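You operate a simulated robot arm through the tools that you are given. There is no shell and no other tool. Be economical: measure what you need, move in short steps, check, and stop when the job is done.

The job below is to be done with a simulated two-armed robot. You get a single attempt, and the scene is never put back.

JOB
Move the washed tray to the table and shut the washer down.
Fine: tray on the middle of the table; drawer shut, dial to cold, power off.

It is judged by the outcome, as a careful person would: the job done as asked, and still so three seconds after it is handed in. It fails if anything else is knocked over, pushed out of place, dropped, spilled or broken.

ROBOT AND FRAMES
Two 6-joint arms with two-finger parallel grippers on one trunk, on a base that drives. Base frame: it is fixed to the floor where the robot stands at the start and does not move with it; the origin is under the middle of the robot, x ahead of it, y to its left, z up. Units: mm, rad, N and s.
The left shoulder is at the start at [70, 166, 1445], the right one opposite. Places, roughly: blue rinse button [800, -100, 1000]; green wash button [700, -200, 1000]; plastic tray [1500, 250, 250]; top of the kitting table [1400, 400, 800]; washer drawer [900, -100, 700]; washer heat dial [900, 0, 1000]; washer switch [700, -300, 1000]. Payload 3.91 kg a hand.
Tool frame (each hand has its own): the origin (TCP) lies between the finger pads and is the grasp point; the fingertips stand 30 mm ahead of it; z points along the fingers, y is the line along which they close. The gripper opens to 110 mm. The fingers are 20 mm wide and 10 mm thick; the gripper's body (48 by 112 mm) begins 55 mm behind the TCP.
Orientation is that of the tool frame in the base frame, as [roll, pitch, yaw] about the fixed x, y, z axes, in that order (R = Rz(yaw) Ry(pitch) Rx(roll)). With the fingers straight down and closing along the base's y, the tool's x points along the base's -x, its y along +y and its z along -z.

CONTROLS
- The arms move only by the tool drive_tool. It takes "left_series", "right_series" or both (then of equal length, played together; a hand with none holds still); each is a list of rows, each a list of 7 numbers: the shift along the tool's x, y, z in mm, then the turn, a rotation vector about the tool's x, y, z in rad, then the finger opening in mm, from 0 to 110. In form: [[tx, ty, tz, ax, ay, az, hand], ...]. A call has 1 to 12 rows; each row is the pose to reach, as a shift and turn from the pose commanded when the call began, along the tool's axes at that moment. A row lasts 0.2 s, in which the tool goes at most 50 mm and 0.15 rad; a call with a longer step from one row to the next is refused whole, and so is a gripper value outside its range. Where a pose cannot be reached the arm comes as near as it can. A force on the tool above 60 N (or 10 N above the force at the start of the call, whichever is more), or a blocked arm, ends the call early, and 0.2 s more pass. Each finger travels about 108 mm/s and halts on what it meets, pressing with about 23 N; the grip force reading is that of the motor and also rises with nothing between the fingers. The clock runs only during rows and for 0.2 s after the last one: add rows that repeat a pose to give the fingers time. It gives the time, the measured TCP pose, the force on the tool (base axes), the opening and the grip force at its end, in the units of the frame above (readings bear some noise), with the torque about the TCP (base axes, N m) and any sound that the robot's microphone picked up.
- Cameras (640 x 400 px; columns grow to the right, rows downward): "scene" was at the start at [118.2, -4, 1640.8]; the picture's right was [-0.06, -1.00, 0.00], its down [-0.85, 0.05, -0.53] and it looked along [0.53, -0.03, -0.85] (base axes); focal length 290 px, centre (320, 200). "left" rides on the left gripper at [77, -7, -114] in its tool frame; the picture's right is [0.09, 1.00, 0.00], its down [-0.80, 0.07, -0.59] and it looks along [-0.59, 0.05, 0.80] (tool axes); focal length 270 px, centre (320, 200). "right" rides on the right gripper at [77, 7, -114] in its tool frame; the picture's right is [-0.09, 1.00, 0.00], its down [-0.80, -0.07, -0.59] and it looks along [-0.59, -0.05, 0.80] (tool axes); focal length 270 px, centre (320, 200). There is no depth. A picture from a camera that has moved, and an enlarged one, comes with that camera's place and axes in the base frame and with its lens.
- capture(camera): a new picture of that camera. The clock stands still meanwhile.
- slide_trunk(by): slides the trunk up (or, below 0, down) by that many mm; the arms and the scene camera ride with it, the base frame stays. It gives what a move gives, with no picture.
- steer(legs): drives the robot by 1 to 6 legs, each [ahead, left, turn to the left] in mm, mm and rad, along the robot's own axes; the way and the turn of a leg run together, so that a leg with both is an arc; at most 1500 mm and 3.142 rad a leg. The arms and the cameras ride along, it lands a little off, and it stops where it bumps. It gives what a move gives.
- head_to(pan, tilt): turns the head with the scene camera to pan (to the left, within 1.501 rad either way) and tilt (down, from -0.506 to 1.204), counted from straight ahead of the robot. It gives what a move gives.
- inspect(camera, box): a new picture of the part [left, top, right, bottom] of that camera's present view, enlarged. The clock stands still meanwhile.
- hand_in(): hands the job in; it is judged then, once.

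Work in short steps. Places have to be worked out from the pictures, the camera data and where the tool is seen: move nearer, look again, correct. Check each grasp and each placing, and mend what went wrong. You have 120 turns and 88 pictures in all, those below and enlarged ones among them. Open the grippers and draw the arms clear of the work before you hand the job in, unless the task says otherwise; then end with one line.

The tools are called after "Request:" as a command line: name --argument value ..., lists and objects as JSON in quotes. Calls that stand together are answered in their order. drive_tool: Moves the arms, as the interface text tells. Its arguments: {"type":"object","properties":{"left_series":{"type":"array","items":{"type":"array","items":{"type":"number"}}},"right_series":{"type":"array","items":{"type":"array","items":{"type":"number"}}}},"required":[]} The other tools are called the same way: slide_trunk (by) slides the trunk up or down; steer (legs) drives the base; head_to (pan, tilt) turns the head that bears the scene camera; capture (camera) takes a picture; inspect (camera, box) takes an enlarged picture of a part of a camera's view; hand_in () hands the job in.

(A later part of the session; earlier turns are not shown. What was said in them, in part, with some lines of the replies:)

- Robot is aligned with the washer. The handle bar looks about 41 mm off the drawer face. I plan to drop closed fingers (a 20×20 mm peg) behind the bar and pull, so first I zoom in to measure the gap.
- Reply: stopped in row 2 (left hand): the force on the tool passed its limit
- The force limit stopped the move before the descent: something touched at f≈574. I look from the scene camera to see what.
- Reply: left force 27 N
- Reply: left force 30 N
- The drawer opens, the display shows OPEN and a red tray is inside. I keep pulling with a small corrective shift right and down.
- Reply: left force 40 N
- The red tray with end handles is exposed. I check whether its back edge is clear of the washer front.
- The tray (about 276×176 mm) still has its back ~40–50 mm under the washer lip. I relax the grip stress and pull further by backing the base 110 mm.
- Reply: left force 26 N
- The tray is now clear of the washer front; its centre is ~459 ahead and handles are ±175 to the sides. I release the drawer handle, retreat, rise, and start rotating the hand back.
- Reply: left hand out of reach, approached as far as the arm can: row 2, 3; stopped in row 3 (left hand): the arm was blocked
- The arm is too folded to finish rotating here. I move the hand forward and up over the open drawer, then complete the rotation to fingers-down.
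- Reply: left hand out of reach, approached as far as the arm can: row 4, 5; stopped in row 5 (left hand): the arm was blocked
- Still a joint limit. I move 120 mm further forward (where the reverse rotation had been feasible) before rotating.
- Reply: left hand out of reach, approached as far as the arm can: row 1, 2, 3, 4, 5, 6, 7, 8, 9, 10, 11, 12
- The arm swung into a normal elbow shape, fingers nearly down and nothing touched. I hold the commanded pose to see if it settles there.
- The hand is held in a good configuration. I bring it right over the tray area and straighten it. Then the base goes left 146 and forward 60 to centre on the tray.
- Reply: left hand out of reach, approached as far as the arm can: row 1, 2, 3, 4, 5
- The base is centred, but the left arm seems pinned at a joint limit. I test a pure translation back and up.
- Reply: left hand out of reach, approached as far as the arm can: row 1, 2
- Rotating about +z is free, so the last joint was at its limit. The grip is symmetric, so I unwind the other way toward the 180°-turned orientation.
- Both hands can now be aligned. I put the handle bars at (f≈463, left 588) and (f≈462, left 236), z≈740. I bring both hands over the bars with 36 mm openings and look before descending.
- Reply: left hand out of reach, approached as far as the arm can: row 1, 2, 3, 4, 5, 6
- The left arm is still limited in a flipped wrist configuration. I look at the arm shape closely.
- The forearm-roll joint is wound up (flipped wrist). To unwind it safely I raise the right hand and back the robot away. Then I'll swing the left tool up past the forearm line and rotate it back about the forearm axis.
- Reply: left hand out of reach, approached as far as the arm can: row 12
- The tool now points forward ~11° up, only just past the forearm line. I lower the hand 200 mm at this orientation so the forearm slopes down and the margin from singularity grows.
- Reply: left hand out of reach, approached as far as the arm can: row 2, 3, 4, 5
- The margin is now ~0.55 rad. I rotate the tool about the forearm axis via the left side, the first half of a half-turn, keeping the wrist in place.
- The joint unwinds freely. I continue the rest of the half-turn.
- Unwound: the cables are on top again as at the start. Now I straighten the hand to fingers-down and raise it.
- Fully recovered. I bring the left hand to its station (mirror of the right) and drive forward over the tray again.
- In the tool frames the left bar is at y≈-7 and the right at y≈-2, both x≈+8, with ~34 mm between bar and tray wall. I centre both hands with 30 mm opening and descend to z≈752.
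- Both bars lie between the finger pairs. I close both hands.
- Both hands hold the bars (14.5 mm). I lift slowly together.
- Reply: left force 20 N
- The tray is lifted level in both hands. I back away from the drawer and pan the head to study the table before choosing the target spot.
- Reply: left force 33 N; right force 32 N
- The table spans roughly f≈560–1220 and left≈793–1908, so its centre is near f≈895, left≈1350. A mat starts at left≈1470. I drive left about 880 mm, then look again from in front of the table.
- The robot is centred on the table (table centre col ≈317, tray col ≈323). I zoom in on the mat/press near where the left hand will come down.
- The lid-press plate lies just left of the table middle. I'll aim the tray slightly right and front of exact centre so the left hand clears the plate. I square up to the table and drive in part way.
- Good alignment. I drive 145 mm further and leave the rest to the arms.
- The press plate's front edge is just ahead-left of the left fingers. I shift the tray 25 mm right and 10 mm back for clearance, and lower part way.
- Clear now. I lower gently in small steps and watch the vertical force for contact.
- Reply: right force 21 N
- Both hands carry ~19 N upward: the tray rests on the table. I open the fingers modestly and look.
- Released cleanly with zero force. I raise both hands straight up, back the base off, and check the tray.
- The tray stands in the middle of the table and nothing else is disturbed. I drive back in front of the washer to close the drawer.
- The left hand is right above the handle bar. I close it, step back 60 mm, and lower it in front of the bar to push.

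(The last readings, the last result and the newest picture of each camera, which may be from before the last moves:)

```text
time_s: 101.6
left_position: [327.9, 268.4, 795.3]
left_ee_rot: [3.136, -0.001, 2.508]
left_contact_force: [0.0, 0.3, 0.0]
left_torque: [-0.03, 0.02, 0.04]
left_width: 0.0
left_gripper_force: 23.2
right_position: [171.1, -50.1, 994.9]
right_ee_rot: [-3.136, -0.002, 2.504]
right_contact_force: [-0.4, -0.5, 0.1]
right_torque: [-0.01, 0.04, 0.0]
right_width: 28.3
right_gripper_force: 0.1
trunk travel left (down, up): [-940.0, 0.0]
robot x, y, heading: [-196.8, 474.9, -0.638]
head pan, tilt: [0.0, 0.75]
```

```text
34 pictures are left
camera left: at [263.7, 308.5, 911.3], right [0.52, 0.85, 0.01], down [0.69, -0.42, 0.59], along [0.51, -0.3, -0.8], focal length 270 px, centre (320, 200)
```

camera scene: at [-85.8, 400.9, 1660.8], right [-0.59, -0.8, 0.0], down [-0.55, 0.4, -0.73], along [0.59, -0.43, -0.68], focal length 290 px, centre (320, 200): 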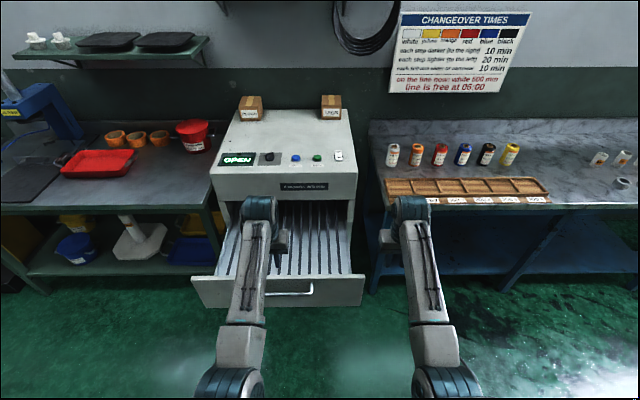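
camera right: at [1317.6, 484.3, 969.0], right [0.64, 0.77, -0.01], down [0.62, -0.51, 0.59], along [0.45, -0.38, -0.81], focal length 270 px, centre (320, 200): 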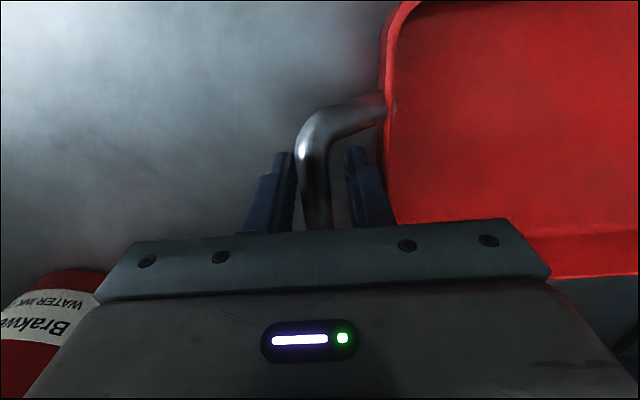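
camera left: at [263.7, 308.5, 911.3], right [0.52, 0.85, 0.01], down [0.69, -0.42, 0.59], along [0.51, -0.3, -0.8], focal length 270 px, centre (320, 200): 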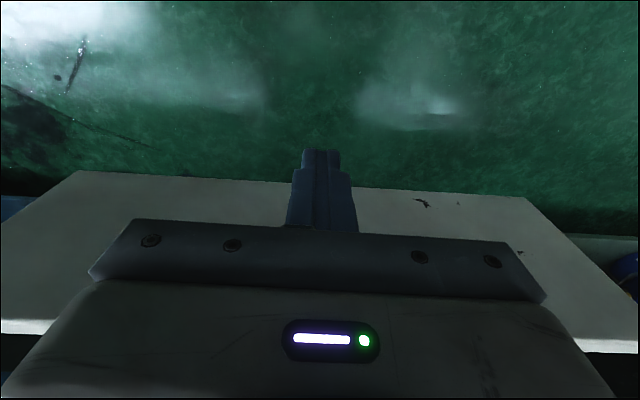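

The bar should be ~40 mm ahead of the fist. I pull the right hand back for clearance, then push the drawer in by driving the base forward 380 mm.

Request:
drive_tool --right_series '[[40, 0, 0, 0, 0, 0, 28], [80, 0, 0, 0, 0, 0, 28], [120, 0, 0, 0, 0, 0, 28], [140, 0, 0, 0, 0, 0, 28]]'

Request:
steer --legs '[[380, 0, 0.008]]'

Request:
capture --camera "scene"

```text
time_s: 102.6
left_position: [329.6, 270.0, 797.0]
left_ee_rot: [3.137, -0.002, 2.508]
left_contact_force: [-0.3, 0.4, 0.0]
left_torque: [-0.01, 0.02, 0.0]
left_width: 0.3
left_gripper_force: 23.3
right_position: [59.9, 33.8, 987.1]
right_ee_rot: [-3.136, 0.004, 2.505]
right_contact_force: [0.1, 0.2, 0.6]
right_torque: [0.0, 0.01, 0.0]
right_width: 28.2
right_gripper_force: 0.0
right hand out of reach, approached as far as the arm can: row 3, 4
trunk travel left (down, up): [-940.0, 0.0]
robot x, y, heading: [-191.0, 477.5, -0.639]
head pan, tilt: [0.0, 0.75]
```

```text
time_s: 105.0
left_position: [634.5, 48.6, 797.5]
left_ee_rot: [3.137, 0.0, 2.516]
left_contact_force: [0.1, 0.5, -0.4]
left_torque: [0.03, -0.01, 0.02]
left_width: 0.0
left_gripper_force: 22.5
right_position: [366.9, -188.7, 987.1]
right_ee_rot: [-3.137, 0.003, 2.512]
right_contact_force: [-0.2, 0.5, -0.3]
right_torque: [-0.01, -0.04, -0.01]
right_width: 28.3
right_gripper_force: 0.1
trunk travel left (down, up): [-940.0, 0.0]
robot x, y, heading: [112.5, 258.8, -0.626]
head pan, tilt: [0.0, 0.75]
```

```text
33 pictures are left
camera scene: at [216.9, 178.1, 1661.0], right [-0.59, -0.81, 0.0], down [-0.55, 0.4, -0.73], along [0.59, -0.43, -0.68], focal length 290 px, centre (320, 200)
```

scene: 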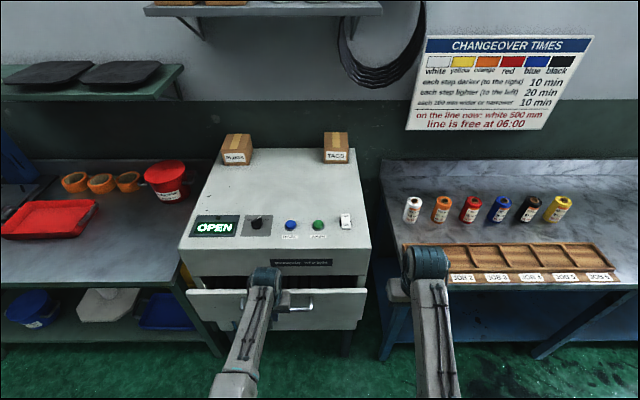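

The drawer is nearly shut, ~50 mm left. I finish the push with the arm.

Request:
drive_tool --left_series '[[-12, 0, 0, 0, 0, 0, 0], [-24, 0, 0, 0, 0, 0, 0], [-36, 0, 0, 0, 0, 0, 0], [-44, 0, 0, 0, 0, 0, 0], [-50, 0, 0, 0, 0, 0, 0], [-54, 0, 0, 0, 0, 0, 0], [-58, 0, 0, 0, 0, 0, 0]]'

Request:
capture --camera "scene"

```text
time_s: 106.6
left_position: [680.7, 16.7, 794.7]
left_ee_rot: [3.137, -0.003, 2.514]
left_contact_force: [-6.0, 3.2, 0.1]
left_torque: [0.14, 0.01, 0.01]
left_width: 0.1
left_gripper_force: 23.0
right_position: [369.0, -189.3, 987.2]
right_ee_rot: [-3.136, 0.004, 2.512]
right_contact_force: [0.0, -0.8, 1.2]
right_torque: [0.04, 0.0, -0.01]
right_width: 28.4
right_gripper_force: 0.0
trunk travel left (down, up): [-940.0, 0.0]
robot x, y, heading: [112.0, 252.1, -0.63]
head pan, tilt: [0.0, 0.75]
```

```text
32 pictures are left
camera scene: at [217.3, 177.9, 1660.9], right [-0.59, -0.81, 0.0], down [-0.55, 0.4, -0.73], along [0.59, -0.43, -0.68], focal length 290 px, centre (320, 200)
```

scene: 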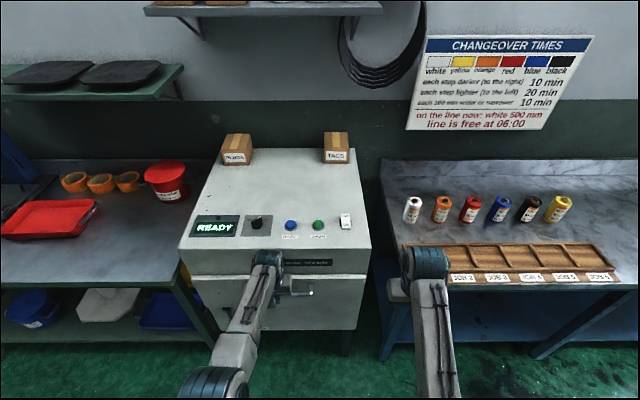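

The display now reads READY, so the drawer registers shut. I push a few mm more to confirm it is fully home, then retreat.

Request:
drive_tool --left_series '[[-4, 0, 0, 0, 0, 0, 0], [-8, 0, 0, 0, 0, 0, 0], [-8, 0, 0, 0, 0, 0, 0]]'

Request:
drive_tool --left_series '[[20, 0, 0, 0, 0, 0, 0], [60, 0, 0, 0, 0, 0, 0], [100, 0, 0, 0, 0, 0, 0], [120, 0, -40, 0, 0, 0, 0], [120, 0, -85, 0, 0, 0, 0], [120, 0, -130, 0, 0, 0, 0], [120, 0, -175, 0, 0, 0, 0], [120, 0, -220, 0, 0, 0, 0], [120, 0, -265, 0, 0, 0, 0], [120, 0, -300, 0, 0, 0, 30]]'

Request:
inspect --camera "scene" --box '[170, 190, 390, 330]'

```text
time_s: 107.4
left_position: [681.3, 16.4, 797.1]
left_ee_rot: [3.137, -0.007, 2.513]
left_contact_force: [-35.3, 24.6, -3.9]
left_torque: [0.53, 0.28, 0.02]
left_width: 0.0
left_gripper_force: 22.8
right_position: [363.5, -186.0, 989.7]
right_ee_rot: [-3.136, 0.008, 2.512]
right_contact_force: [0.1, -0.1, -0.1]
right_torque: [0.03, 0.01, -0.01]
right_width: 28.1
right_gripper_force: 0.1
trunk travel left (down, up): [-940.0, 0.0]
robot x, y, heading: [112.6, 257.7, -0.626]
head pan, tilt: [0.0, 0.75]
```

```text
time_s: 109.6
left_position: [615.4, 126.6, 1004.5]
left_ee_rot: [2.979, -0.013, 2.54]
left_contact_force: [0.2, -0.5, 0.2]
left_torque: [0.03, 0.02, -0.03]
left_width: 30.3
left_gripper_force: 0.0
left hand out of reach, approached as far as the arm can: row 8, 9, 10
right_position: [367.5, -188.5, 986.7]
right_ee_rot: [-3.136, 0.003, 2.512]
right_contact_force: [-0.4, -0.3, 0.9]
right_torque: [-0.02, 0.03, 0.02]
right_width: 28.0
right_gripper_force: 0.1
trunk travel left (down, up): [-940.0, 0.0]
robot x, y, heading: [114.6, 253.5, -0.626]
head pan, tilt: [0.0, 0.75]
stopped in row 10 (left hand): the arm was blocked; the commanded pose is now the measured one
```

```text
2.86 times, centred on (280, 260) of scene
camera zoom: at [218.9, 177.4, 1660.8], right [-0.59, -0.81, 0.0], down [-0.55, 0.4, -0.73], along [0.59, -0.43, -0.68], focal length 830 px, centre (434, 29)
```

zoom: 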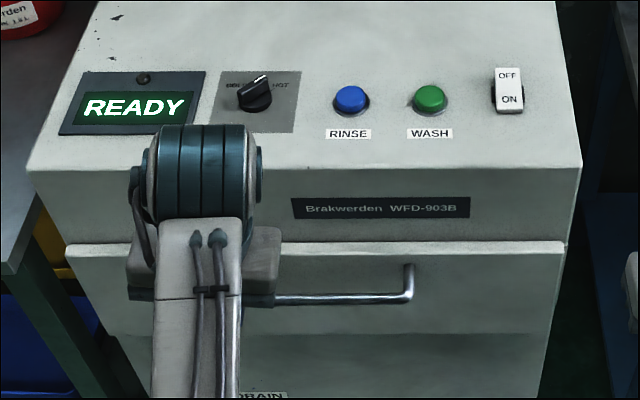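

The drawer is against its stop (36 N), and the arm reached its fold limit when rising. I extend it forward a bit, straighten the hand and raise it above panel height.

Request:
drive_tool --left_series '[[-30, 0, 0, 0.08, -0.006, 0.013, 30], [-60, 0, 0, 0.163, -0.013, 0.027, 30], [-90, 0, -10, 0.163, -0.013, 0.027, 30], [-100, 0, -40, 0.163, -0.013, 0.027, 30], [-100, 0, -60, 0.163, -0.013, 0.027, 30], [-100, 0, -60, 0.163, -0.013, 0.027, 30]]' --right_series '[[-30, 0, 0, 0, 0, 0, 28], [-60, 0, -10, 0, 0, 0, 20], [-90, 0, -20, 0, 0, 0, 10], [-120, 0, -40, 0, 0, 0, 0], [-120, 0, -60, 0, 0, 0, 0], [-120, 0, -60, 0, 0, 0, 0]]'

Request:
capture --camera "left"

```text
time_s: 111.0
left_position: [702.2, 47.7, 1034.2]
left_ee_rot: [-3.137, 0.003, 2.514]
left_contact_force: [0.5, -0.5, 0.4]
left_torque: [0.0, 0.0, 0.03]
left_width: 30.0
left_gripper_force: 0.0
left hand out of reach, approached as far as the arm can: row 4, 5, 6
right_position: [473.1, -263.9, 1031.0]
right_ee_rot: [-3.137, 0.005, 2.511]
right_contact_force: [-0.2, -0.8, 0.4]
right_torque: [0.0, -0.01, 0.0]
right_width: 0.1
right_gripper_force: 23.1
right hand out of reach, approached as far as the arm can: row 5, 6
trunk travel left (down, up): [-940.0, 0.0]
robot x, y, heading: [114.1, 256.8, -0.627]
head pan, tilt: [0.0, 0.75]
```

```text
30 pictures are left
camera left: at [636.4, 88.3, 1148.7], right [0.51, 0.86, 0.0], down [0.69, -0.41, 0.6], along [0.51, -0.31, -0.8], focal length 270 px, centre (320, 200)
```

left: 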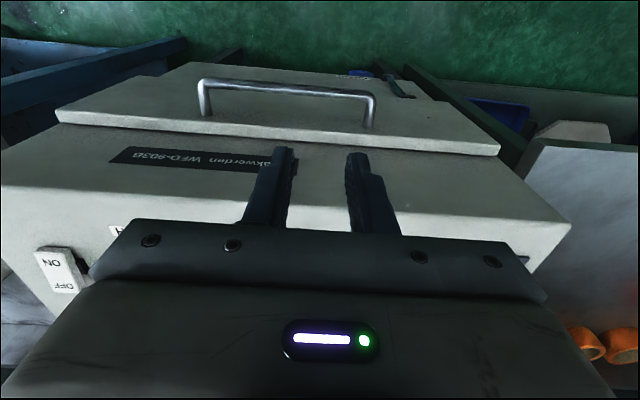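

Maximum height here is ~1034 mm. I zoom closely on the dial and the switch to see their present states.

Request:
inspect --camera "scene" --box '[225, 200, 365, 245]'

Request:
inspect --camera "scene" --box '[238, 205, 278, 232]'

```text
4.57 times, centred on (295, 222) of scene
camera zoom: at [217.6, 177.5, 1660.9], right [-0.59, -0.81, 0.0], down [-0.55, 0.4, -0.73], along [0.59, -0.43, -0.68], focal length 1328 px, centre (434, 97)
```

zoom: 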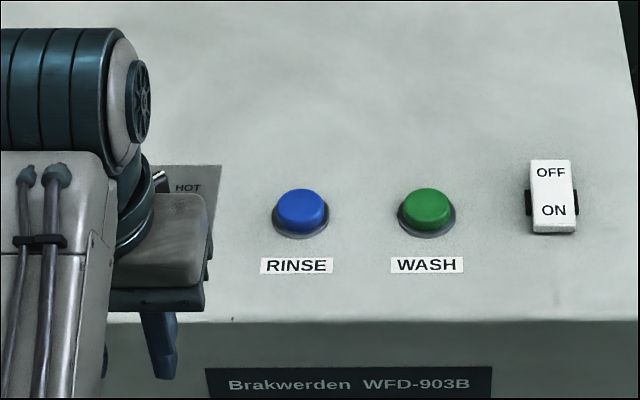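

```text
14.81 times, centred on (258, 218) of scene
camera zoom: at [217.6, 177.5, 1660.9], right [-0.59, -0.81, 0.0], down [-0.55, 0.4, -0.73], along [0.59, -0.43, -0.68], focal length 4304 px, centre (1238, -74)
```

zoom: 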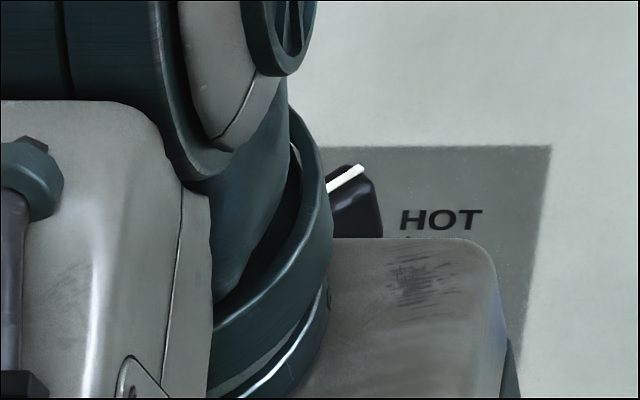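

The left arm hides the dial. I shift it left and zoom in again.

Request:
drive_tool --left_series '[[0, 40, 0, 0, 0, 0, 50], [0, 80, 0, 0, 0, 0, 50], [0, 120, 0, 0, 0, 0, 50]]'

Request:
inspect --camera "scene" --box '[238, 205, 278, 232]'

```text
time_s: 111.8
left_position: [775.0, 144.8, 1033.0]
left_ee_rot: [-3.136, 0.0, 2.512]
left_contact_force: [-0.2, 0.0, -0.2]
left_torque: [-0.01, 0.02, 0.0]
left_width: 50.1
left_gripper_force: 0.0
left hand out of reach, approached as far as the arm can: row 2
right_position: [473.8, -263.1, 1030.9]
right_ee_rot: [-3.134, 0.006, 2.509]
right_contact_force: [-0.1, 0.0, 0.0]
right_torque: [0.0, -0.05, 0.01]
right_width: 0.1
right_gripper_force: 23.1
trunk travel left (down, up): [-940.0, 0.0]
robot x, y, heading: [116.4, 255.6, -0.628]
head pan, tilt: [0.0, 0.75]
```

```text
14.81 times, centred on (258, 218) of scene
camera zoom: at [219.7, 178.4, 1660.8], right [-0.59, -0.81, 0.0], down [-0.55, 0.4, -0.73], along [0.59, -0.43, -0.68], focal length 4304 px, centre (1238, -74)
```

zoom: 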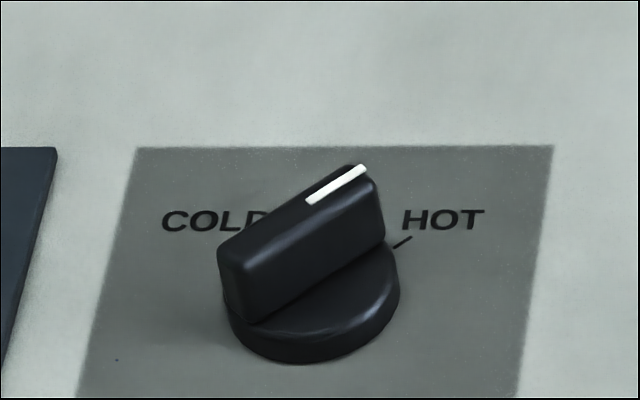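

The dial: pointer sits ~52° right of straight-ahead at HOT; COLD is the mirror mark. The ridge needs gripping with the hand turned ~52° clockwise. I test whether reaching further forward lets the hand go higher, while opening wide.

Request:
drive_tool --left_series '[[-20, -30, -20, 0, 0, 0, 90], [-40, -60, -40, 0, 0, 0, 90], [-60, -90, -40, 0, 0, 0, 90], [-60, -100, -40, 0, 0, 0, 90]]'

```text
time_s: 112.8
left_position: [760.1, 28.4, 1069.2]
left_ee_rot: [-3.138, -0.001, 2.513]
left_contact_force: [0.2, -0.6, 0.5]
left_torque: [0.0, 0.01, 0.0]
left_width: 90.0
left_gripper_force: 0.0
left hand out of reach, approached as far as the arm can: row 1, 2
right_position: [472.7, -264.3, 1030.3]
right_ee_rot: [-3.137, 0.006, 2.511]
right_contact_force: [-0.4, 0.5, -0.3]
right_torque: [-0.01, 0.0, -0.01]
right_width: 0.0
right_gripper_force: 23.4
trunk travel left (down, up): [-940.0, 0.0]
robot x, y, heading: [110.1, 257.2, -0.63]
head pan, tilt: [0.0, 0.75]
```

Higher reach works (1069). I move forward over the dial at f≈687 while turning the hand 0.9 rad clockwise, then look with the wrist camera.

Request:
drive_tool --left_series '[[-13, 0, 0, 0, 0, 0.13, 60], [-26, 0, 0, 0, 0, 0.26, 60], [-39, 0, 0, 0, 0, 0.39, 60], [-52, 0, 0, 0, 0, 0.52, 60], [-65, 0, 0, 0, 0, 0.65, 60], [-77, 0, 0, 0, 0, 0.78, 60], [-88, 0, 0, 0, 0, 0.908, 60], [-88, 0, 0, 0, 0, 0.908, 60]]'

Request:
capture --camera "left"

Request:
inspect --camera "scene" --box '[200, 180, 300, 245]'

```text
time_s: 114.6
left_position: [834.5, -22.8, 1069.6]
left_ee_rot: [-3.138, 0.002, 1.602]
left_contact_force: [-0.7, 0.7, 0.3]
left_torque: [0.0, -0.03, 0.01]
left_width: 60.0
left_gripper_force: 0.1
right_position: [473.5, -263.5, 1030.7]
right_ee_rot: [-3.138, 0.005, 2.511]
right_contact_force: [-0.2, -0.1, -0.6]
right_torque: [0.0, 0.0, -0.02]
right_width: 0.1
right_gripper_force: 23.1
trunk travel left (down, up): [-940.0, 0.0]
robot x, y, heading: [110.8, 253.3, -0.631]
head pan, tilt: [0.0, 0.75]
```

```text
26 pictures are left
camera left: at [826.3, 53.4, 1183.0], right [0.99, 0.12, 0.0], down [0.1, -0.8, 0.6], along [0.07, -0.59, -0.8], focal length 270 px, centre (320, 200)
```

left: 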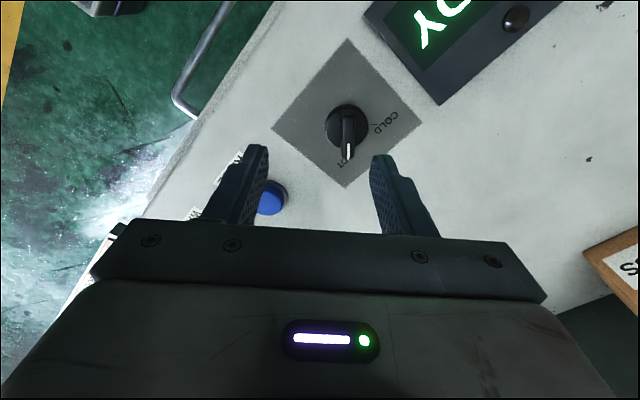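

```text
6.15 times, centred on (250, 212) of scene
camera zoom: at [218.7, 176.9, 1660.8], right [-0.59, -0.81, 0.0], down [-0.55, 0.4, -0.73], along [0.59, -0.43, -0.68], focal length 1788 px, centre (751, 123)
```

zoom: 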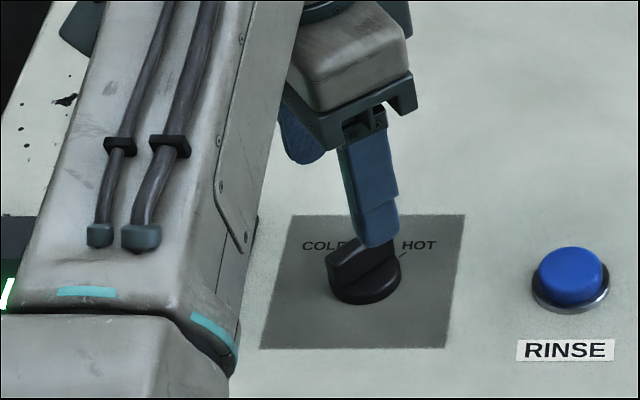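

The wrist camera shows the ridge aligned with the fingers and the knob ~18 mm toward +y. I zoom to measure the offset and the COLD mark angle.

Request:
inspect --camera "left" --box '[270, 70, 430, 170]'

```text
4.00 times, centred on (350, 120) of left
camera zoom: at [826.3, 53.4, 1183.0], right [0.99, 0.12, 0.0], down [0.1, -0.8, 0.6], along [0.07, -0.59, -0.8], focal length 1081 px, centre (200, 520)
```

zoom: 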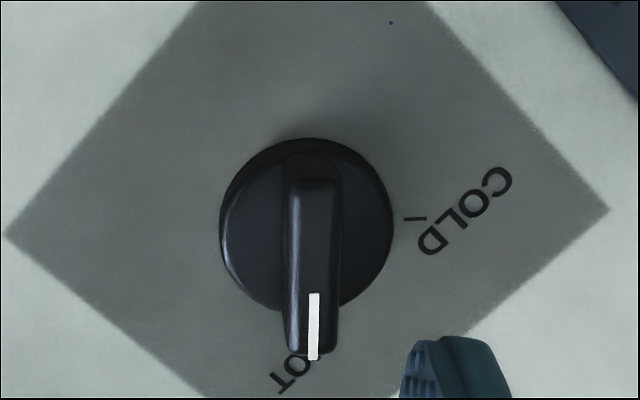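

Combining both views puts the panel lower than assumed (disk at z≈953), with the knob at tool offset x≈-10, y≈+24. I centre, lower 40 mm and look again.

Request:
drive_tool --left_series '[[-5, 12, 0, 0, 0, 0, 50], [-9, 23, 0, 0, 0, 0, 44], [-9, 23, 20, 0, 0, 0, 40], [-9, 23, 40, 0, 0, 0, 40], [-9, 23, 40, 0, 0, 0, 40]]'

Request:
inspect --camera "left" --box '[220, 60, 420, 240]'

```text
time_s: 115.8
left_position: [857.3, -34.2, 1030.0]
left_ee_rot: [-3.138, 0.0, 1.606]
left_contact_force: [-0.2, -0.1, -0.4]
left_torque: [0.04, -0.01, -0.01]
left_width: 40.1
left_gripper_force: 0.1
right_position: [474.2, -265.2, 1031.3]
right_ee_rot: [-3.136, 0.004, 2.509]
right_contact_force: [0.7, -0.6, 0.3]
right_torque: [-0.01, -0.01, -0.01]
right_width: 0.0
right_gripper_force: 22.8
trunk travel left (down, up): [-940.0, 0.0]
robot x, y, heading: [109.2, 254.2, -0.627]
head pan, tilt: [0.0, 0.75]
```

```text
2.22 times, centred on (320, 150) of left
camera zoom: at [848.3, 42.7, 1144.2], right [0.99, 0.12, 0.0], down [0.1, -0.8, 0.6], along [0.07, -0.59, -0.8], focal length 601 px, centre (320, 311)
```

zoom: 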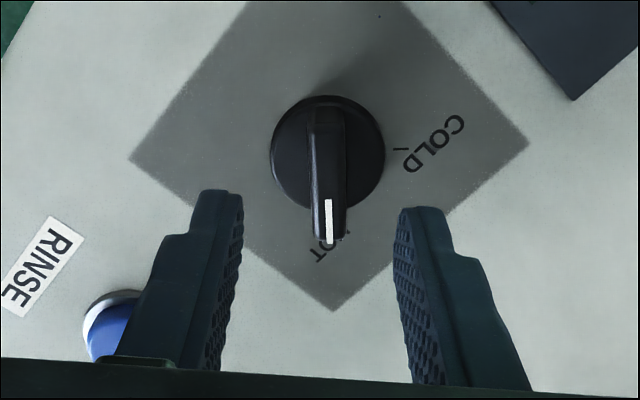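

Centred within 2 mm; the disk top is z≈954 and the ridge top ~970. I descend so the fingertips straddle the ridge, then close.

Request:
drive_tool --left_series '[[2, 2, 12, 0, 0, 0, 40], [2, 2, 26, 0, 0, 0, 40], [2, 2, 36, 0, 0, 0, 40], [2, 2, 41, 0, 0, 0, 40], [2, 2, 41, 0, 0, 0, 40]]'

Request:
drive_tool --left_series '[[0, 0, 0, 0, 0, 0, 20], [0, 0, 0, 0, 0, 0, 6], [0, 0, 0, 0, 0, 0, 0], [0, 0, 0, 0, 0, 0, 0]]'

```text
time_s: 117.0
left_position: [858.4, -30.4, 987.6]
left_ee_rot: [-3.138, 0.002, 1.605]
left_contact_force: [-0.2, -1.1, -0.4]
left_torque: [-0.01, 0.02, 0.0]
left_width: 39.9
left_gripper_force: 0.0
right_position: [472.5, -265.0, 1030.3]
right_ee_rot: [-3.136, 0.005, 2.512]
right_contact_force: [-0.3, -0.3, 0.3]
right_torque: [-0.01, -0.01, 0.03]
right_width: 0.1
right_gripper_force: 22.6
trunk travel left (down, up): [-940.0, 0.0]
robot x, y, heading: [113.0, 256.3, -0.63]
head pan, tilt: [0.0, 0.75]
```

```text
time_s: 118.0
left_position: [858.3, -29.5, 988.1]
left_ee_rot: [-3.136, 0.001, 1.606]
left_contact_force: [-1.5, -1.0, -0.8]
left_torque: [-0.09, 0.03, -0.01]
left_width: 34.7
left_gripper_force: 45.0
right_position: [472.6, -263.8, 1029.8]
right_ee_rot: [-3.137, 0.006, 2.513]
right_contact_force: [0.6, 0.1, -0.2]
right_torque: [0.0, 0.02, 0.01]
right_width: 0.0
right_gripper_force: 22.9
trunk travel left (down, up): [-940.0, 0.0]
robot x, y, heading: [112.5, 255.6, -0.631]
head pan, tilt: [0.0, 0.75]
```

Width 34.7 means I hold the round disk, not the ridge. I open, rise 15 mm, and close on the ridge.

Request:
drive_tool --left_series '[[0, 0, 0, 0, 0, 0, 40], [0, 0, -8, 0, 0, 0, 40], [0, 0, -15, 0, 0, 0, 40], [0, 0, -15, 0, 0, 0, 20], [0, 0, -15, 0, 0, 0, 5], [0, 0, -15, 0, 0, 0, 0], [0, 0, -15, 0, 0, 0, 0]]'

```text
time_s: 119.6
left_position: [857.5, -31.9, 1003.0]
left_ee_rot: [-3.138, 0.002, 1.605]
left_contact_force: [-0.5, 0.8, 0.1]
left_torque: [-0.02, -0.14, 0.87]
left_width: 12.9
left_gripper_force: 44.9
right_position: [472.8, -263.7, 1030.7]
right_ee_rot: [-3.137, 0.004, 2.511]
right_contact_force: [-0.8, 0.2, -0.3]
right_torque: [-0.02, -0.01, -0.01]
right_width: 0.0
right_gripper_force: 23.3
trunk travel left (down, up): [-940.0, 0.0]
robot x, y, heading: [112.1, 252.5, -0.631]
head pan, tilt: [0.0, 0.75]
```

Now I grip the ridge (12.9 mm). I turn it counter-clockwise toward COLD, about 1.62 rad.

Request:
drive_tool --left_series '[[0, 0, 0, 0, 0, -0.135, 0], [0, 0, 0, 0, 0, -0.27, 0], [0, 0, 0, 0, 0, -0.405, 0], [0, 0, 0, 0, 0, -0.54, 0], [0, 0, 0, 0, 0, -0.675, 0], [0, 0, 0, 0, 0, -0.81, 0], [0, 0, 0, 0, 0, -0.945, 0], [0, 0, 0, 0, 0, -1.08, 0], [0, 0, 0, 0, 0, -1.215, 0], [0, 0, 0, 0, 0, -1.35, 0], [0, 0, 0, 0, 0, -1.485, 0], [0, 0, 0, 0, 0, -1.62, 0]]'

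Request:
capture --camera "left"

```text
time_s: 122.2
left_position: [856.7, -33.7, 1002.6]
left_ee_rot: [3.141, 0.0, -3.056]
left_contact_force: [-10.0, -15.2, -1.0]
left_torque: [-0.31, -0.16, -0.04]
left_width: 10.9
left_gripper_force: 45.2
right_position: [470.8, -267.1, 1029.7]
right_ee_rot: [-3.137, 0.005, 2.512]
right_contact_force: [0.0, 0.4, -0.6]
right_torque: [0.02, -0.01, -0.01]
right_width: 0.3
right_gripper_force: 23.3
trunk travel left (down, up): [-940.0, 0.0]
robot x, y, heading: [113.2, 253.0, -0.629]
head pan, tilt: [0.0, 0.75]
```

```text
22 pictures are left
camera left: at [781.1, -47.0, 1118.3], right [-0.17, 0.99, 0.0], down [0.79, 0.14, 0.59], along [0.58, 0.1, -0.81], focal length 270 px, centre (320, 200)
```

left: 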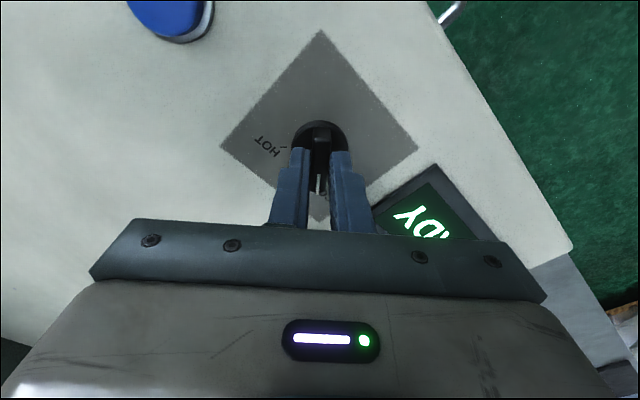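

The dial turned with the hand. I release, rise, and inspect the pointer.

Request:
drive_tool --left_series '[[0, 0, 0, 0, 0, 0, 25], [0, 0, 0, 0, 0, 0, 40], [0, 0, -20, 0, 0, 0, 40], [0, 0, -40, 0, 0, 0, 40], [25, 0, -50, 0, 0, 0, 40], [25, 0, -50, 0, 0, 0, 40]]'

Request:
inspect --camera "left" --box '[220, 40, 420, 240]'

```text
time_s: 123.6
left_position: [832.6, -33.3, 1053.5]
left_ee_rot: [-3.139, -0.004, -3.06]
left_contact_force: [0.0, 0.5, 0.3]
left_torque: [0.02, 0.01, -0.01]
left_width: 39.7
left_gripper_force: 0.1
right_position: [472.8, -264.1, 1030.6]
right_ee_rot: [-3.137, 0.005, 2.512]
right_contact_force: [0.0, 0.3, -0.3]
right_torque: [0.01, -0.01, -0.02]
right_width: 0.0
right_gripper_force: 22.1
trunk travel left (down, up): [-940.0, 0.0]
robot x, y, heading: [115.9, 257.7, -0.63]
head pan, tilt: [0.0, 0.75]
```

```text
2.00 times, centred on (320, 140) of left
camera zoom: at [758.3, -45.7, 1168.1], right [-0.17, 0.99, 0.0], down [0.79, 0.14, 0.59], along [0.58, 0.1, -0.81], focal length 541 px, centre (320, 320)
```

zoom: 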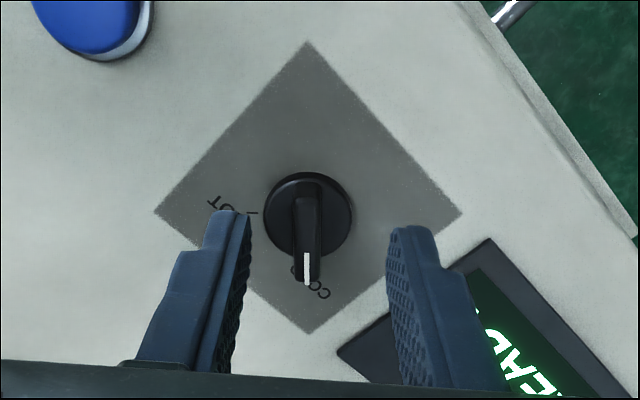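

The pointer is at COLD. I withdraw the left hand back to the front, unrotating it, and bring attention to the switch.

Request:
drive_tool --left_series '[[15, 13, 0, 0, 0, 0.118, 40], [30, 26, 0, 0, 0, 0.237, 40], [45, 39, 0, 0, 0, 0.355, 40], [61, 52, 0, 0, 0, 0.473, 40], [76, 65, 5, 0, 0, 0.592, 40], [91, 78, 12, 0, 0, 0.71, 40]]'

Request:
inspect --camera "scene" --box '[225, 195, 365, 245]'

Request:
inspect --camera "scene" --box '[330, 205, 360, 230]'

```text
time_s: 125.0
left_position: [738.7, 38.1, 1042.5]
left_ee_rot: [-3.137, 0.0, 2.514]
left_contact_force: [-0.3, 0.0, -0.2]
left_torque: [-0.03, 0.02, -0.02]
left_width: 39.8
left_gripper_force: 0.1
right_position: [472.9, -264.0, 1030.3]
right_ee_rot: [-3.137, 0.005, 2.511]
right_contact_force: [0.5, -0.1, 0.1]
right_torque: [0.0, 0.02, 0.01]
right_width: 0.0
right_gripper_force: 22.5
trunk travel left (down, up): [-940.0, 0.0]
robot x, y, heading: [112.4, 253.4, -0.629]
head pan, tilt: [0.0, 0.75]
```

```text
4.57 times, centred on (295, 220) of scene
camera zoom: at [218.3, 177.5, 1660.9], right [-0.59, -0.81, 0.0], down [-0.55, 0.4, -0.73], along [0.59, -0.43, -0.68], focal length 1328 px, centre (434, 109)
```

zoom: 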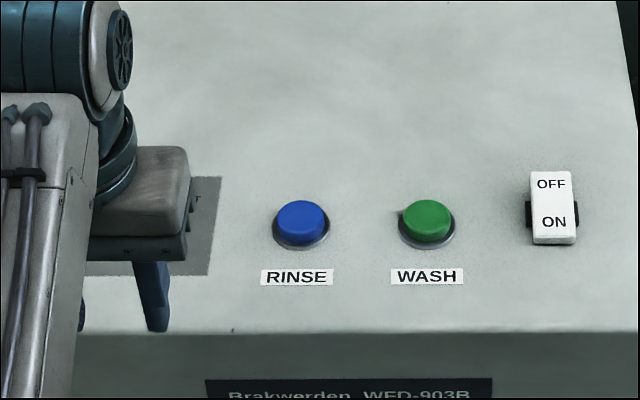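

```text
16.00 times, centred on (345, 218) of scene
camera zoom: at [218.3, 177.5, 1660.9], right [-0.59, -0.81, 0.0], down [-0.55, 0.4, -0.73], along [0.59, -0.43, -0.68], focal length 4648 px, centre (-80, -80)
```

zoom: 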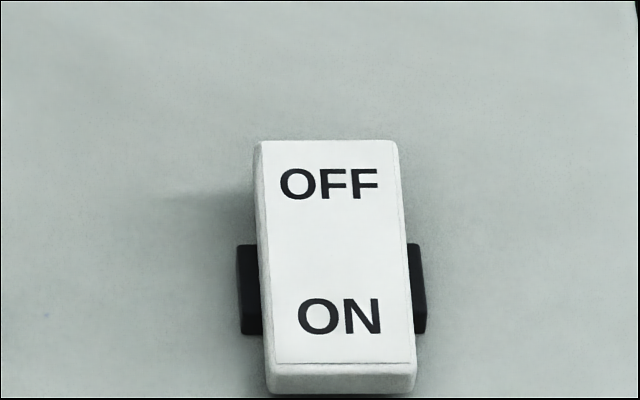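

The OFF (far) end of the rocker is raised; I estimate it at f≈735, left≈190. I move the base 80 mm closer and bring the right closed fist near above it.

Request:
steer --legs '[[80, 0, 0]]'

Request:
drive_tool --right_series '[[-20, 40, 0, 0, 0, 0, 0], [-45, 80, -15, 0, 0, 0, 0], [-70, 115, -30, 0, 0, 0, 0], [-95, 127, -35, 0, 0, 0, 0], [-95, 127, -35, 0, 0, 0, 0]]'

Request:
capture --camera "right"

```text
time_s: 126.0
left_position: [800.2, -6.7, 1047.9]
left_ee_rot: [-3.139, 0.005, 2.515]
left_contact_force: [-0.4, 1.3, 0.0]
left_torque: [-0.03, -0.04, 0.02]
left_width: 39.7
left_gripper_force: 0.0
right_position: [534.0, -307.4, 1033.5]
right_ee_rot: [-3.137, 0.009, 2.511]
right_contact_force: [-0.1, -0.4, -0.7]
right_torque: [0.01, -0.02, -0.05]
right_width: 0.0
right_gripper_force: 22.9
trunk travel left (down, up): [-940.0, 0.0]
robot x, y, heading: [179.5, 204.5, -0.63]
head pan, tilt: [0.0, 0.75]
```

```text
time_s: 127.2
left_position: [802.2, -9.1, 1044.1]
left_ee_rot: [-3.138, -0.001, 2.516]
left_contact_force: [-0.5, 0.4, 0.4]
left_torque: [0.02, -0.02, -0.02]
left_width: 40.2
left_gripper_force: 0.0
right_position: [692.8, -265.6, 1063.7]
right_ee_rot: [-3.136, 0.007, 2.51]
right_contact_force: [0.4, 0.4, -0.2]
right_torque: [-0.04, 0.0, -0.02]
right_width: 0.0
right_gripper_force: 23.1
trunk travel left (down, up): [-940.0, 0.0]
robot x, y, heading: [179.7, 208.2, -0.632]
head pan, tilt: [0.0, 0.75]
```

```text
18 pictures are left
camera right: at [635.4, -213.1, 1179.0], right [0.66, 0.75, -0.01], down [0.6, -0.52, 0.6], along [0.45, -0.4, -0.8], focal length 270 px, centre (320, 200)
```

right: 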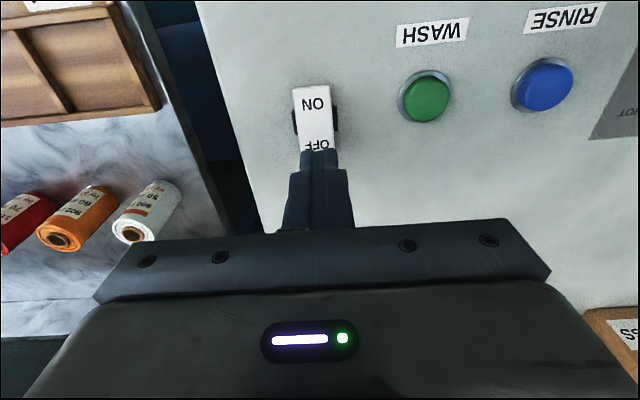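

The fist tip is nearly over the OFF end; target offset x≈-17, y≈-3. I move there and descend to just above it.

Request:
drive_tool --right_series '[[-9, -2, 0, 0, 0, 0, 0], [-17, -3, 0, 0, 0, 0, 0], [-17, -3, 20, 0, 0, 0, 0], [-17, -3, 36, 0, 0, 0, 0], [-17, -3, 44, 0, 0, 0, 0], [-17, -3, 44, 0, 0, 0, 0]]'

Request:
inspect --camera "right" --box '[230, 60, 430, 240]'

```text
time_s: 128.6
left_position: [803.6, -9.3, 1043.4]
left_ee_rot: [-3.139, -0.003, 2.515]
left_contact_force: [0.3, 0.2, 0.7]
left_torque: [-0.01, -0.01, -0.03]
left_width: 39.7
left_gripper_force: 0.1
right_position: [701.8, -278.2, 1021.9]
right_ee_rot: [-3.135, 0.006, 2.512]
right_contact_force: [-0.1, -0.1, -0.2]
right_torque: [-0.01, 0.01, 0.0]
right_width: 0.1
right_gripper_force: 23.2
trunk travel left (down, up): [-940.0, 0.0]
robot x, y, heading: [174.5, 204.8, -0.63]
head pan, tilt: [0.0, 0.75]
```

```text
2.22 times, centred on (330, 150) of right
camera zoom: at [645.9, -226.1, 1136.6], right [0.66, 0.75, -0.01], down [0.61, -0.52, 0.6], along [0.45, -0.4, -0.8], focal length 601 px, centre (298, 311)
```

zoom: 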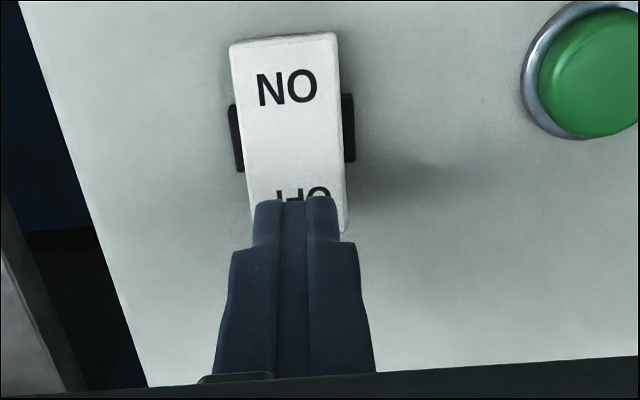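

The tip is over the OFF end. I press down in small steps.

Request:
drive_tool --right_series '[[0, 0, 4, 0, 0, 0, 0], [0, 0, 8, 0, 0, 0, 0], [0, 0, 12, 0, 0, 0, 0], [0, 0, 16, 0, 0, 0, 0], [0, 0, 20, 0, 0, 0, 0], [0, 0, 20, 0, 0, 0, 0]]'

Request:
inspect --camera "scene" --box '[200, 190, 380, 290]'

```text
time_s: 130.0
left_position: [804.0, -9.9, 1044.1]
left_ee_rot: [-3.139, -0.001, 2.516]
left_contact_force: [-0.2, 0.5, -0.6]
left_torque: [-0.01, 0.01, -0.02]
left_width: 39.8
left_gripper_force: 0.0
right_position: [701.3, -277.7, 1001.4]
right_ee_rot: [-3.136, 0.005, 2.511]
right_contact_force: [0.7, -0.1, 1.3]
right_torque: [-0.02, -0.03, 0.0]
right_width: 0.0
right_gripper_force: 23.3
trunk travel left (down, up): [-940.0, 0.0]
robot x, y, heading: [177.9, 208.9, -0.632]
head pan, tilt: [0.0, 0.75]
```

```text
3.56 times, centred on (290, 240) of scene
camera zoom: at [283.7, 129.6, 1660.8], right [-0.59, -0.81, 0.0], down [-0.55, 0.4, -0.73], along [0.59, -0.43, -0.68], focal length 1033 px, centre (427, 58)
```

zoom: 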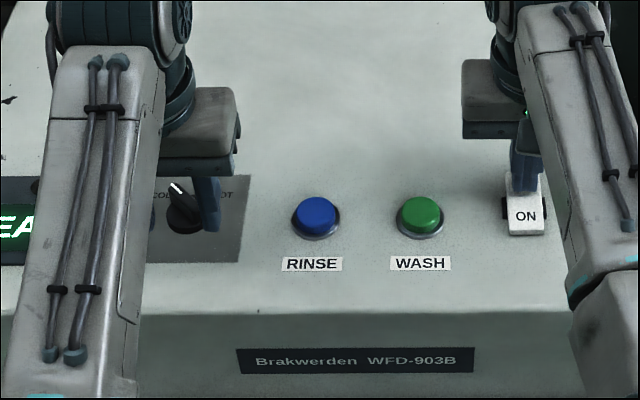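

No contact force yet (tip at 971) and the display is still lit. I continue pressing.

Request:
drive_tool --right_series '[[0, 0, 3, 0, 0, 0, 0], [0, 0, 6, 0, 0, 0, 0], [0, 0, 9, 0, 0, 0, 0], [0, 0, 12, 0, 0, 0, 0], [0, 0, 12, 0, 0, 0, 0]]'

Request:
capture --camera "scene"

```text
time_s: 131.2
left_position: [801.3, -8.7, 1045.8]
left_ee_rot: [-3.137, 0.0, 2.516]
left_contact_force: [-0.2, 0.0, 0.8]
left_torque: [0.04, -0.02, -0.01]
left_width: 39.7
left_gripper_force: 0.2
right_position: [702.0, -277.5, 995.6]
right_ee_rot: [-3.137, 0.018, 2.51]
right_contact_force: [7.5, -11.3, 39.1]
right_torque: [-0.1, -0.07, 0.17]
right_width: 0.2
right_gripper_force: 23.3
trunk travel left (down, up): [-940.0, 0.0]
robot x, y, heading: [178.4, 210.3, -0.626]
head pan, tilt: [0.0, 0.75]
```

```text
15 pictures are left
camera scene: at [279.2, 132.4, 1661.7], right [-0.59, -0.81, 0.0], down [-0.55, 0.4, -0.73], along [0.59, -0.43, -0.68], focal length 290 px, centre (320, 200)
```

scene: 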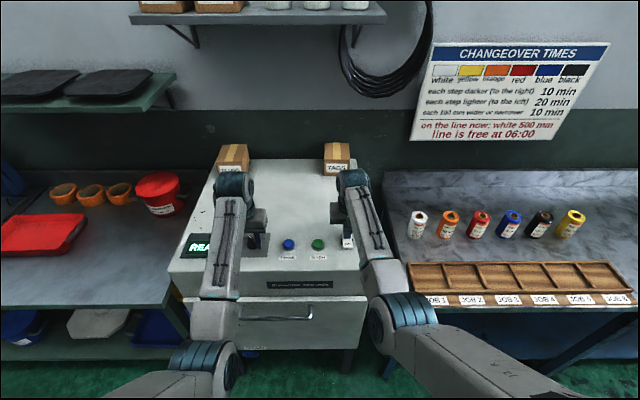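

39 N at tip z≈966 but the display is still on. I look closely at the switch.

Request:
inspect --camera "right" --box '[230, 60, 430, 240]'

Request:
inspect --camera "scene" --box '[320, 215, 370, 255]'

```text
2.22 times, centred on (330, 150) of right
camera zoom: at [643.3, -224.8, 1110.0], right [0.66, 0.75, 0.0], down [0.6, -0.52, 0.61], along [0.46, -0.4, -0.79], focal length 601 px, centre (298, 311)
```

zoom: 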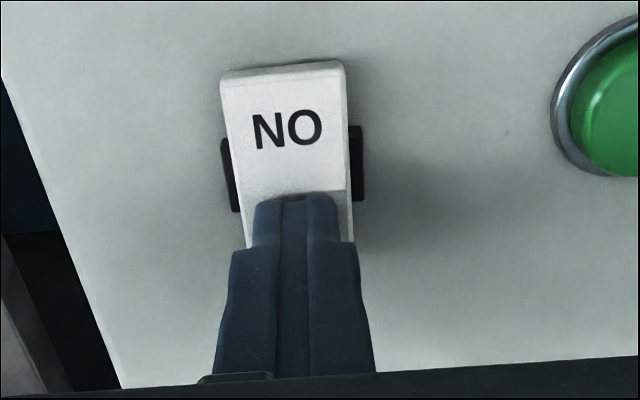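

```text
10.00 times, centred on (345, 235) of scene
camera zoom: at [279.2, 132.4, 1661.7], right [-0.59, -0.81, 0.0], down [-0.55, 0.4, -0.73], along [0.59, -0.43, -0.68], focal length 2905 px, centre (70, -150)
```

zoom: 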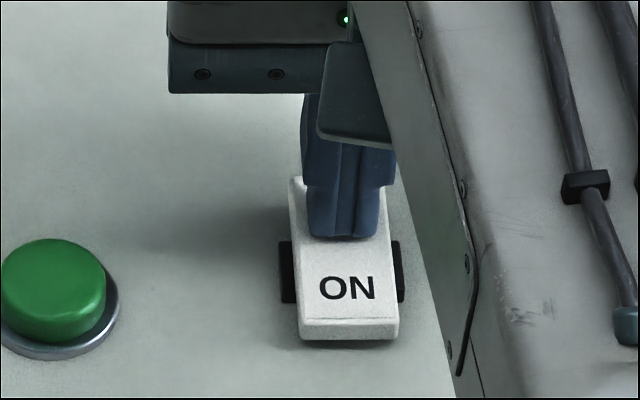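

The tip presses rather near the pivot. I lift, shift 7 mm further toward the OFF end, and press again more deeply.

Request:
drive_tool --right_series '[[0, 0, -10, 0, 0, 0, 0], [-7, 1, -15, 0, 0, 0, 0], [-7, 1, -15, 0, 0, 0, 0], [-7, 1, -5, 0, 0, 0, 0], [-7, 1, 0, 0, 0, 0, 0], [-7, 1, 3, 0, 0, 0, 0], [-7, 1, 5, 0, 0, 0, 0], [-7, 1, 5, 0, 0, 0, 0]]'

Request:
inspect --camera "scene" --box '[180, 210, 370, 290]'

```text
time_s: 133.0
left_position: [800.7, -4.7, 1047.0]
left_ee_rot: [-3.137, 0.006, 2.514]
left_contact_force: [-0.2, 1.0, -0.4]
left_torque: [0.0, -0.02, -0.01]
left_width: 39.8
left_gripper_force: 0.1
right_position: [708.7, -279.0, 995.9]
right_ee_rot: [-3.136, 0.022, 2.511]
right_contact_force: [9.1, -2.1, 52.6]
right_torque: [0.28, 0.11, 0.23]
right_width: 0.0
right_gripper_force: 23.1
trunk travel left (down, up): [-940.0, 0.0]
robot x, y, heading: [175.7, 207.5, -0.63]
head pan, tilt: [0.0, 0.75]
```

```text
3.37 times, centred on (275, 250) of scene
camera zoom: at [277.6, 137.2, 1661.9], right [-0.59, -0.81, 0.0], down [-0.55, 0.4, -0.74], along [0.59, -0.43, -0.68], focal length 978 px, centre (472, 32)
```

zoom: 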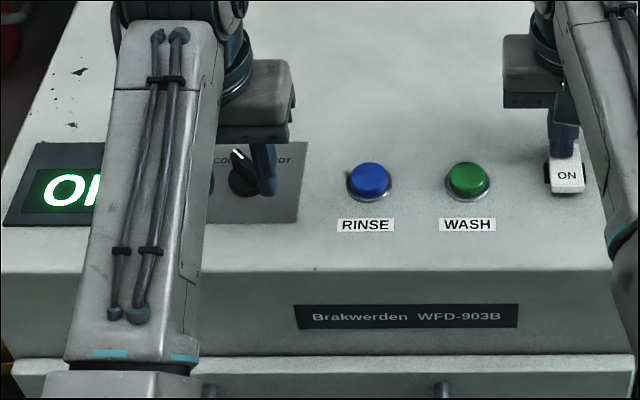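

The display now starts with "O…". I lift the hand and withdraw both arms to check whether it says OFF.

Request:
drive_tool --right_series '[[0, 0, -20, 0, 0, 0, 0], [0, 0, -50, 0, 0, 0, 0], [40, 0, -60, 0, 0, 0, 0], [85, 0, -60, 0, 0, 0, 0], [100, 0, -50, 0, 0, 0, 30]]' --left_series '[[0, 0, 0, 0, 0, 0, 40], [0, 0, 0, 0, 0, 0, 40], [0, 0, 0, 0, 0, 0, 40], [0, 0, 0, 0, 0, 0, 40], [0, 0, 0, 0, 0, 0, 40]]'

Request:
steer --legs '[[-250, 0, 0]]'

Request:
capture --camera "scene"

Request:
inspect --camera "scene" --box '[180, 170, 380, 290]'

```text
time_s: 134.4
left_position: [802.9, -8.9, 1042.7]
left_ee_rot: [-3.138, -0.002, 2.513]
left_contact_force: [-0.6, 0.4, 0.2]
left_torque: [0.01, -0.01, 0.0]
left_width: 39.9
left_gripper_force: 0.1
right_position: [628.8, -251.0, 1052.3]
right_ee_rot: [-3.105, 0.047, 2.495]
right_contact_force: [0.6, 0.8, 0.3]
right_torque: [0.0, -0.04, -0.01]
right_width: 30.2
right_gripper_force: 0.1
trunk travel left (down, up): [-940.0, 0.0]
robot x, y, heading: [176.2, 208.9, -0.631]
head pan, tilt: [0.0, 0.75]
stopped in row 5 (right hand): the arm was blocked; the commanded pose is now the measured one
```

```text
time_s: 136.3
left_position: [598.5, 135.9, 1042.2]
left_ee_rot: [-3.138, -0.002, 2.509]
left_contact_force: [0.5, -0.4, -0.5]
left_torque: [-0.01, -0.02, -0.02]
left_width: 40.2
left_gripper_force: 0.0
right_position: [420.5, -104.6, 1049.0]
right_ee_rot: [-3.105, 0.042, 2.488]
right_contact_force: [-0.1, 0.5, 0.6]
right_torque: [0.0, 0.02, 0.01]
right_width: 30.2
right_gripper_force: 0.0
trunk travel left (down, up): [-940.0, 0.0]
robot x, y, heading: [-26.6, 360.5, -0.633]
head pan, tilt: [0.0, 0.75]
```

```text
11 pictures are left
camera scene: at [80.6, 277.3, 1660.4], right [-0.59, -0.8, 0.0], down [-0.55, 0.41, -0.73], along [0.59, -0.43, -0.68], focal length 290 px, centre (320, 200)
```

scene: 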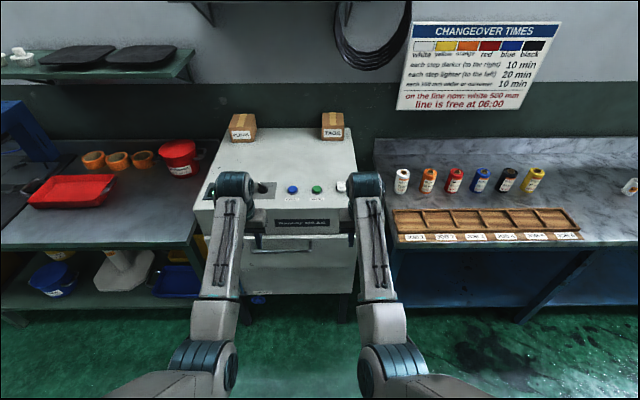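

```text
3.20 times, centred on (280, 230) of scene
camera zoom: at [80.6, 277.3, 1660.4], right [-0.59, -0.8, 0.0], down [-0.55, 0.41, -0.73], along [0.59, -0.43, -0.68], focal length 930 px, centre (448, 104)
```

zoom: 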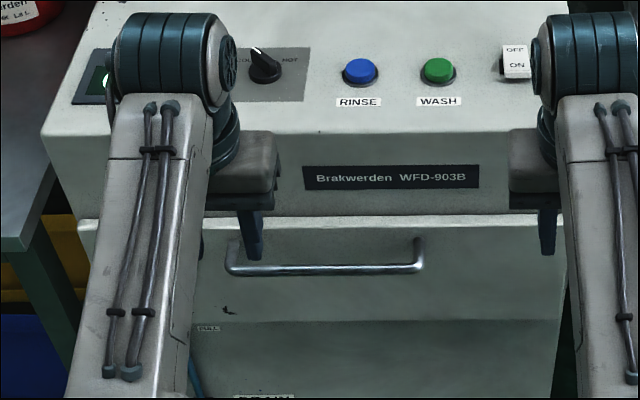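

The left arm hides the display. I back off another 300 mm and zoom in.

Request:
steer --legs '[[-300, 0, 0]]'

Request:
inspect --camera "scene" --box '[190, 90, 390, 250]'

```text
time_s: 138.3
left_position: [357.6, 313.6, 1042.0]
left_ee_rot: [-3.137, -0.004, 2.51]
left_contact_force: [0.4, -0.5, -0.2]
left_torque: [0.01, 0.04, -0.06]
left_width: 40.1
left_gripper_force: 0.1
right_position: [181.3, 74.6, 1048.4]
right_ee_rot: [-3.105, 0.043, 2.489]
right_contact_force: [0.0, -0.3, -0.6]
right_torque: [-0.02, 0.03, -0.01]
right_width: 29.9
right_gripper_force: 0.0
trunk travel left (down, up): [-940.0, 0.0]
robot x, y, heading: [-265.6, 534.9, -0.633]
head pan, tilt: [0.0, 0.75]
```

```text
2.50 times, centred on (290, 170) of scene
camera zoom: at [-160.4, 455.1, 1660.5], right [-0.59, -0.81, 0.0], down [-0.55, 0.4, -0.73], along [0.59, -0.43, -0.68], focal length 726 px, centre (395, 275)
```

zoom: 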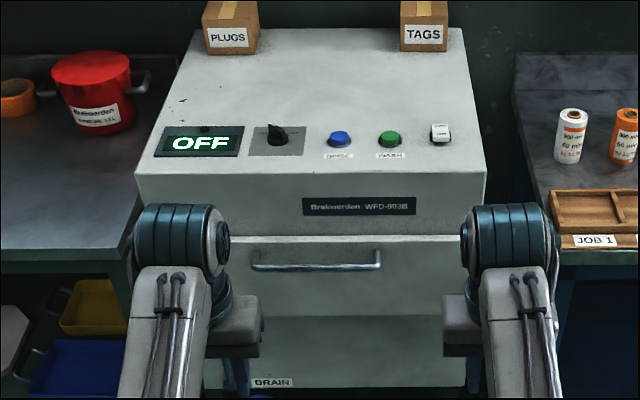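

The display reads OFF, and the drawer looks shut. I check the dial pointer and the tray once more.

Request:
inspect --camera "scene" --box '[232, 132, 292, 162]'

Request:
head_to --pan 0.5 --tilt 0.6

Request:
capture --camera "scene"

```text
10.67 times, centred on (262, 147) of scene
camera zoom: at [-160.4, 455.1, 1660.5], right [-0.59, -0.81, 0.0], down [-0.55, 0.4, -0.73], along [0.59, -0.43, -0.68], focal length 3099 px, centre (939, 765)
```

zoom: 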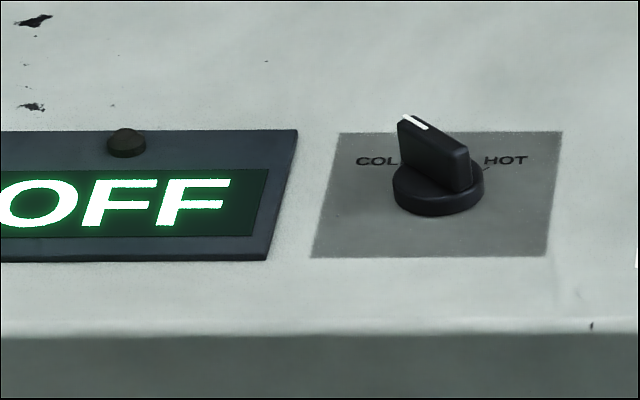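

```text
time_s: 139.2
left_position: [356.6, 315.3, 1043.4]
left_ee_rot: [-3.138, -0.002, 2.509]
left_contact_force: [1.0, 0.1, 0.3]
left_torque: [0.01, 0.01, 0.0]
left_width: 40.0
left_gripper_force: 0.0
right_position: [179.3, 74.1, 1050.8]
right_ee_rot: [-3.103, 0.048, 2.489]
right_contact_force: [0.0, -0.6, -0.6]
right_torque: [-0.03, 0.0, 0.04]
right_width: 30.1
right_gripper_force: 0.1
trunk travel left (down, up): [-940.0, 0.0]
robot x, y, heading: [-266.0, 534.3, -0.635]
head pan, tilt: [0.499, 0.6]
```

```text
7 pictures are left
camera scene: at [-142.8, 494.3, 1673.7], right [-0.13, -0.99, 0.0], down [-0.56, 0.08, -0.83], along [0.82, -0.11, -0.56], focal length 290 px, centre (320, 200)
```

scene: 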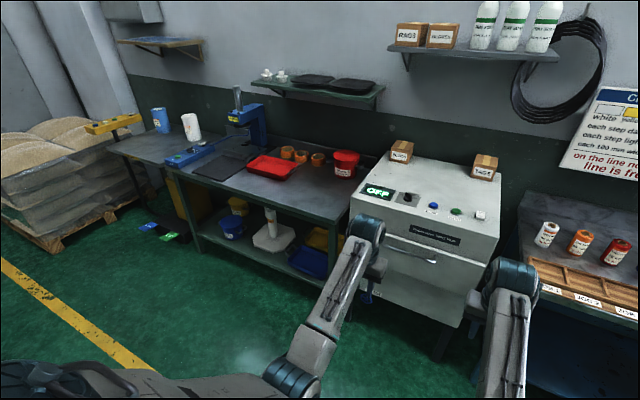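

The tray stands mid-table, the drawer is shut, the dial is at COLD, the display reads OFF, and both grippers are open and clear. I hand in.

Request:
hand_in

```text
The job is handed in.
```

The red washed tray is on the table near the middle, set about 50 mm right and 55 mm forward of centre to clear the lid press. The washer drawer is shut, the dial is at COLD, and the power is off with the display reading OFF.
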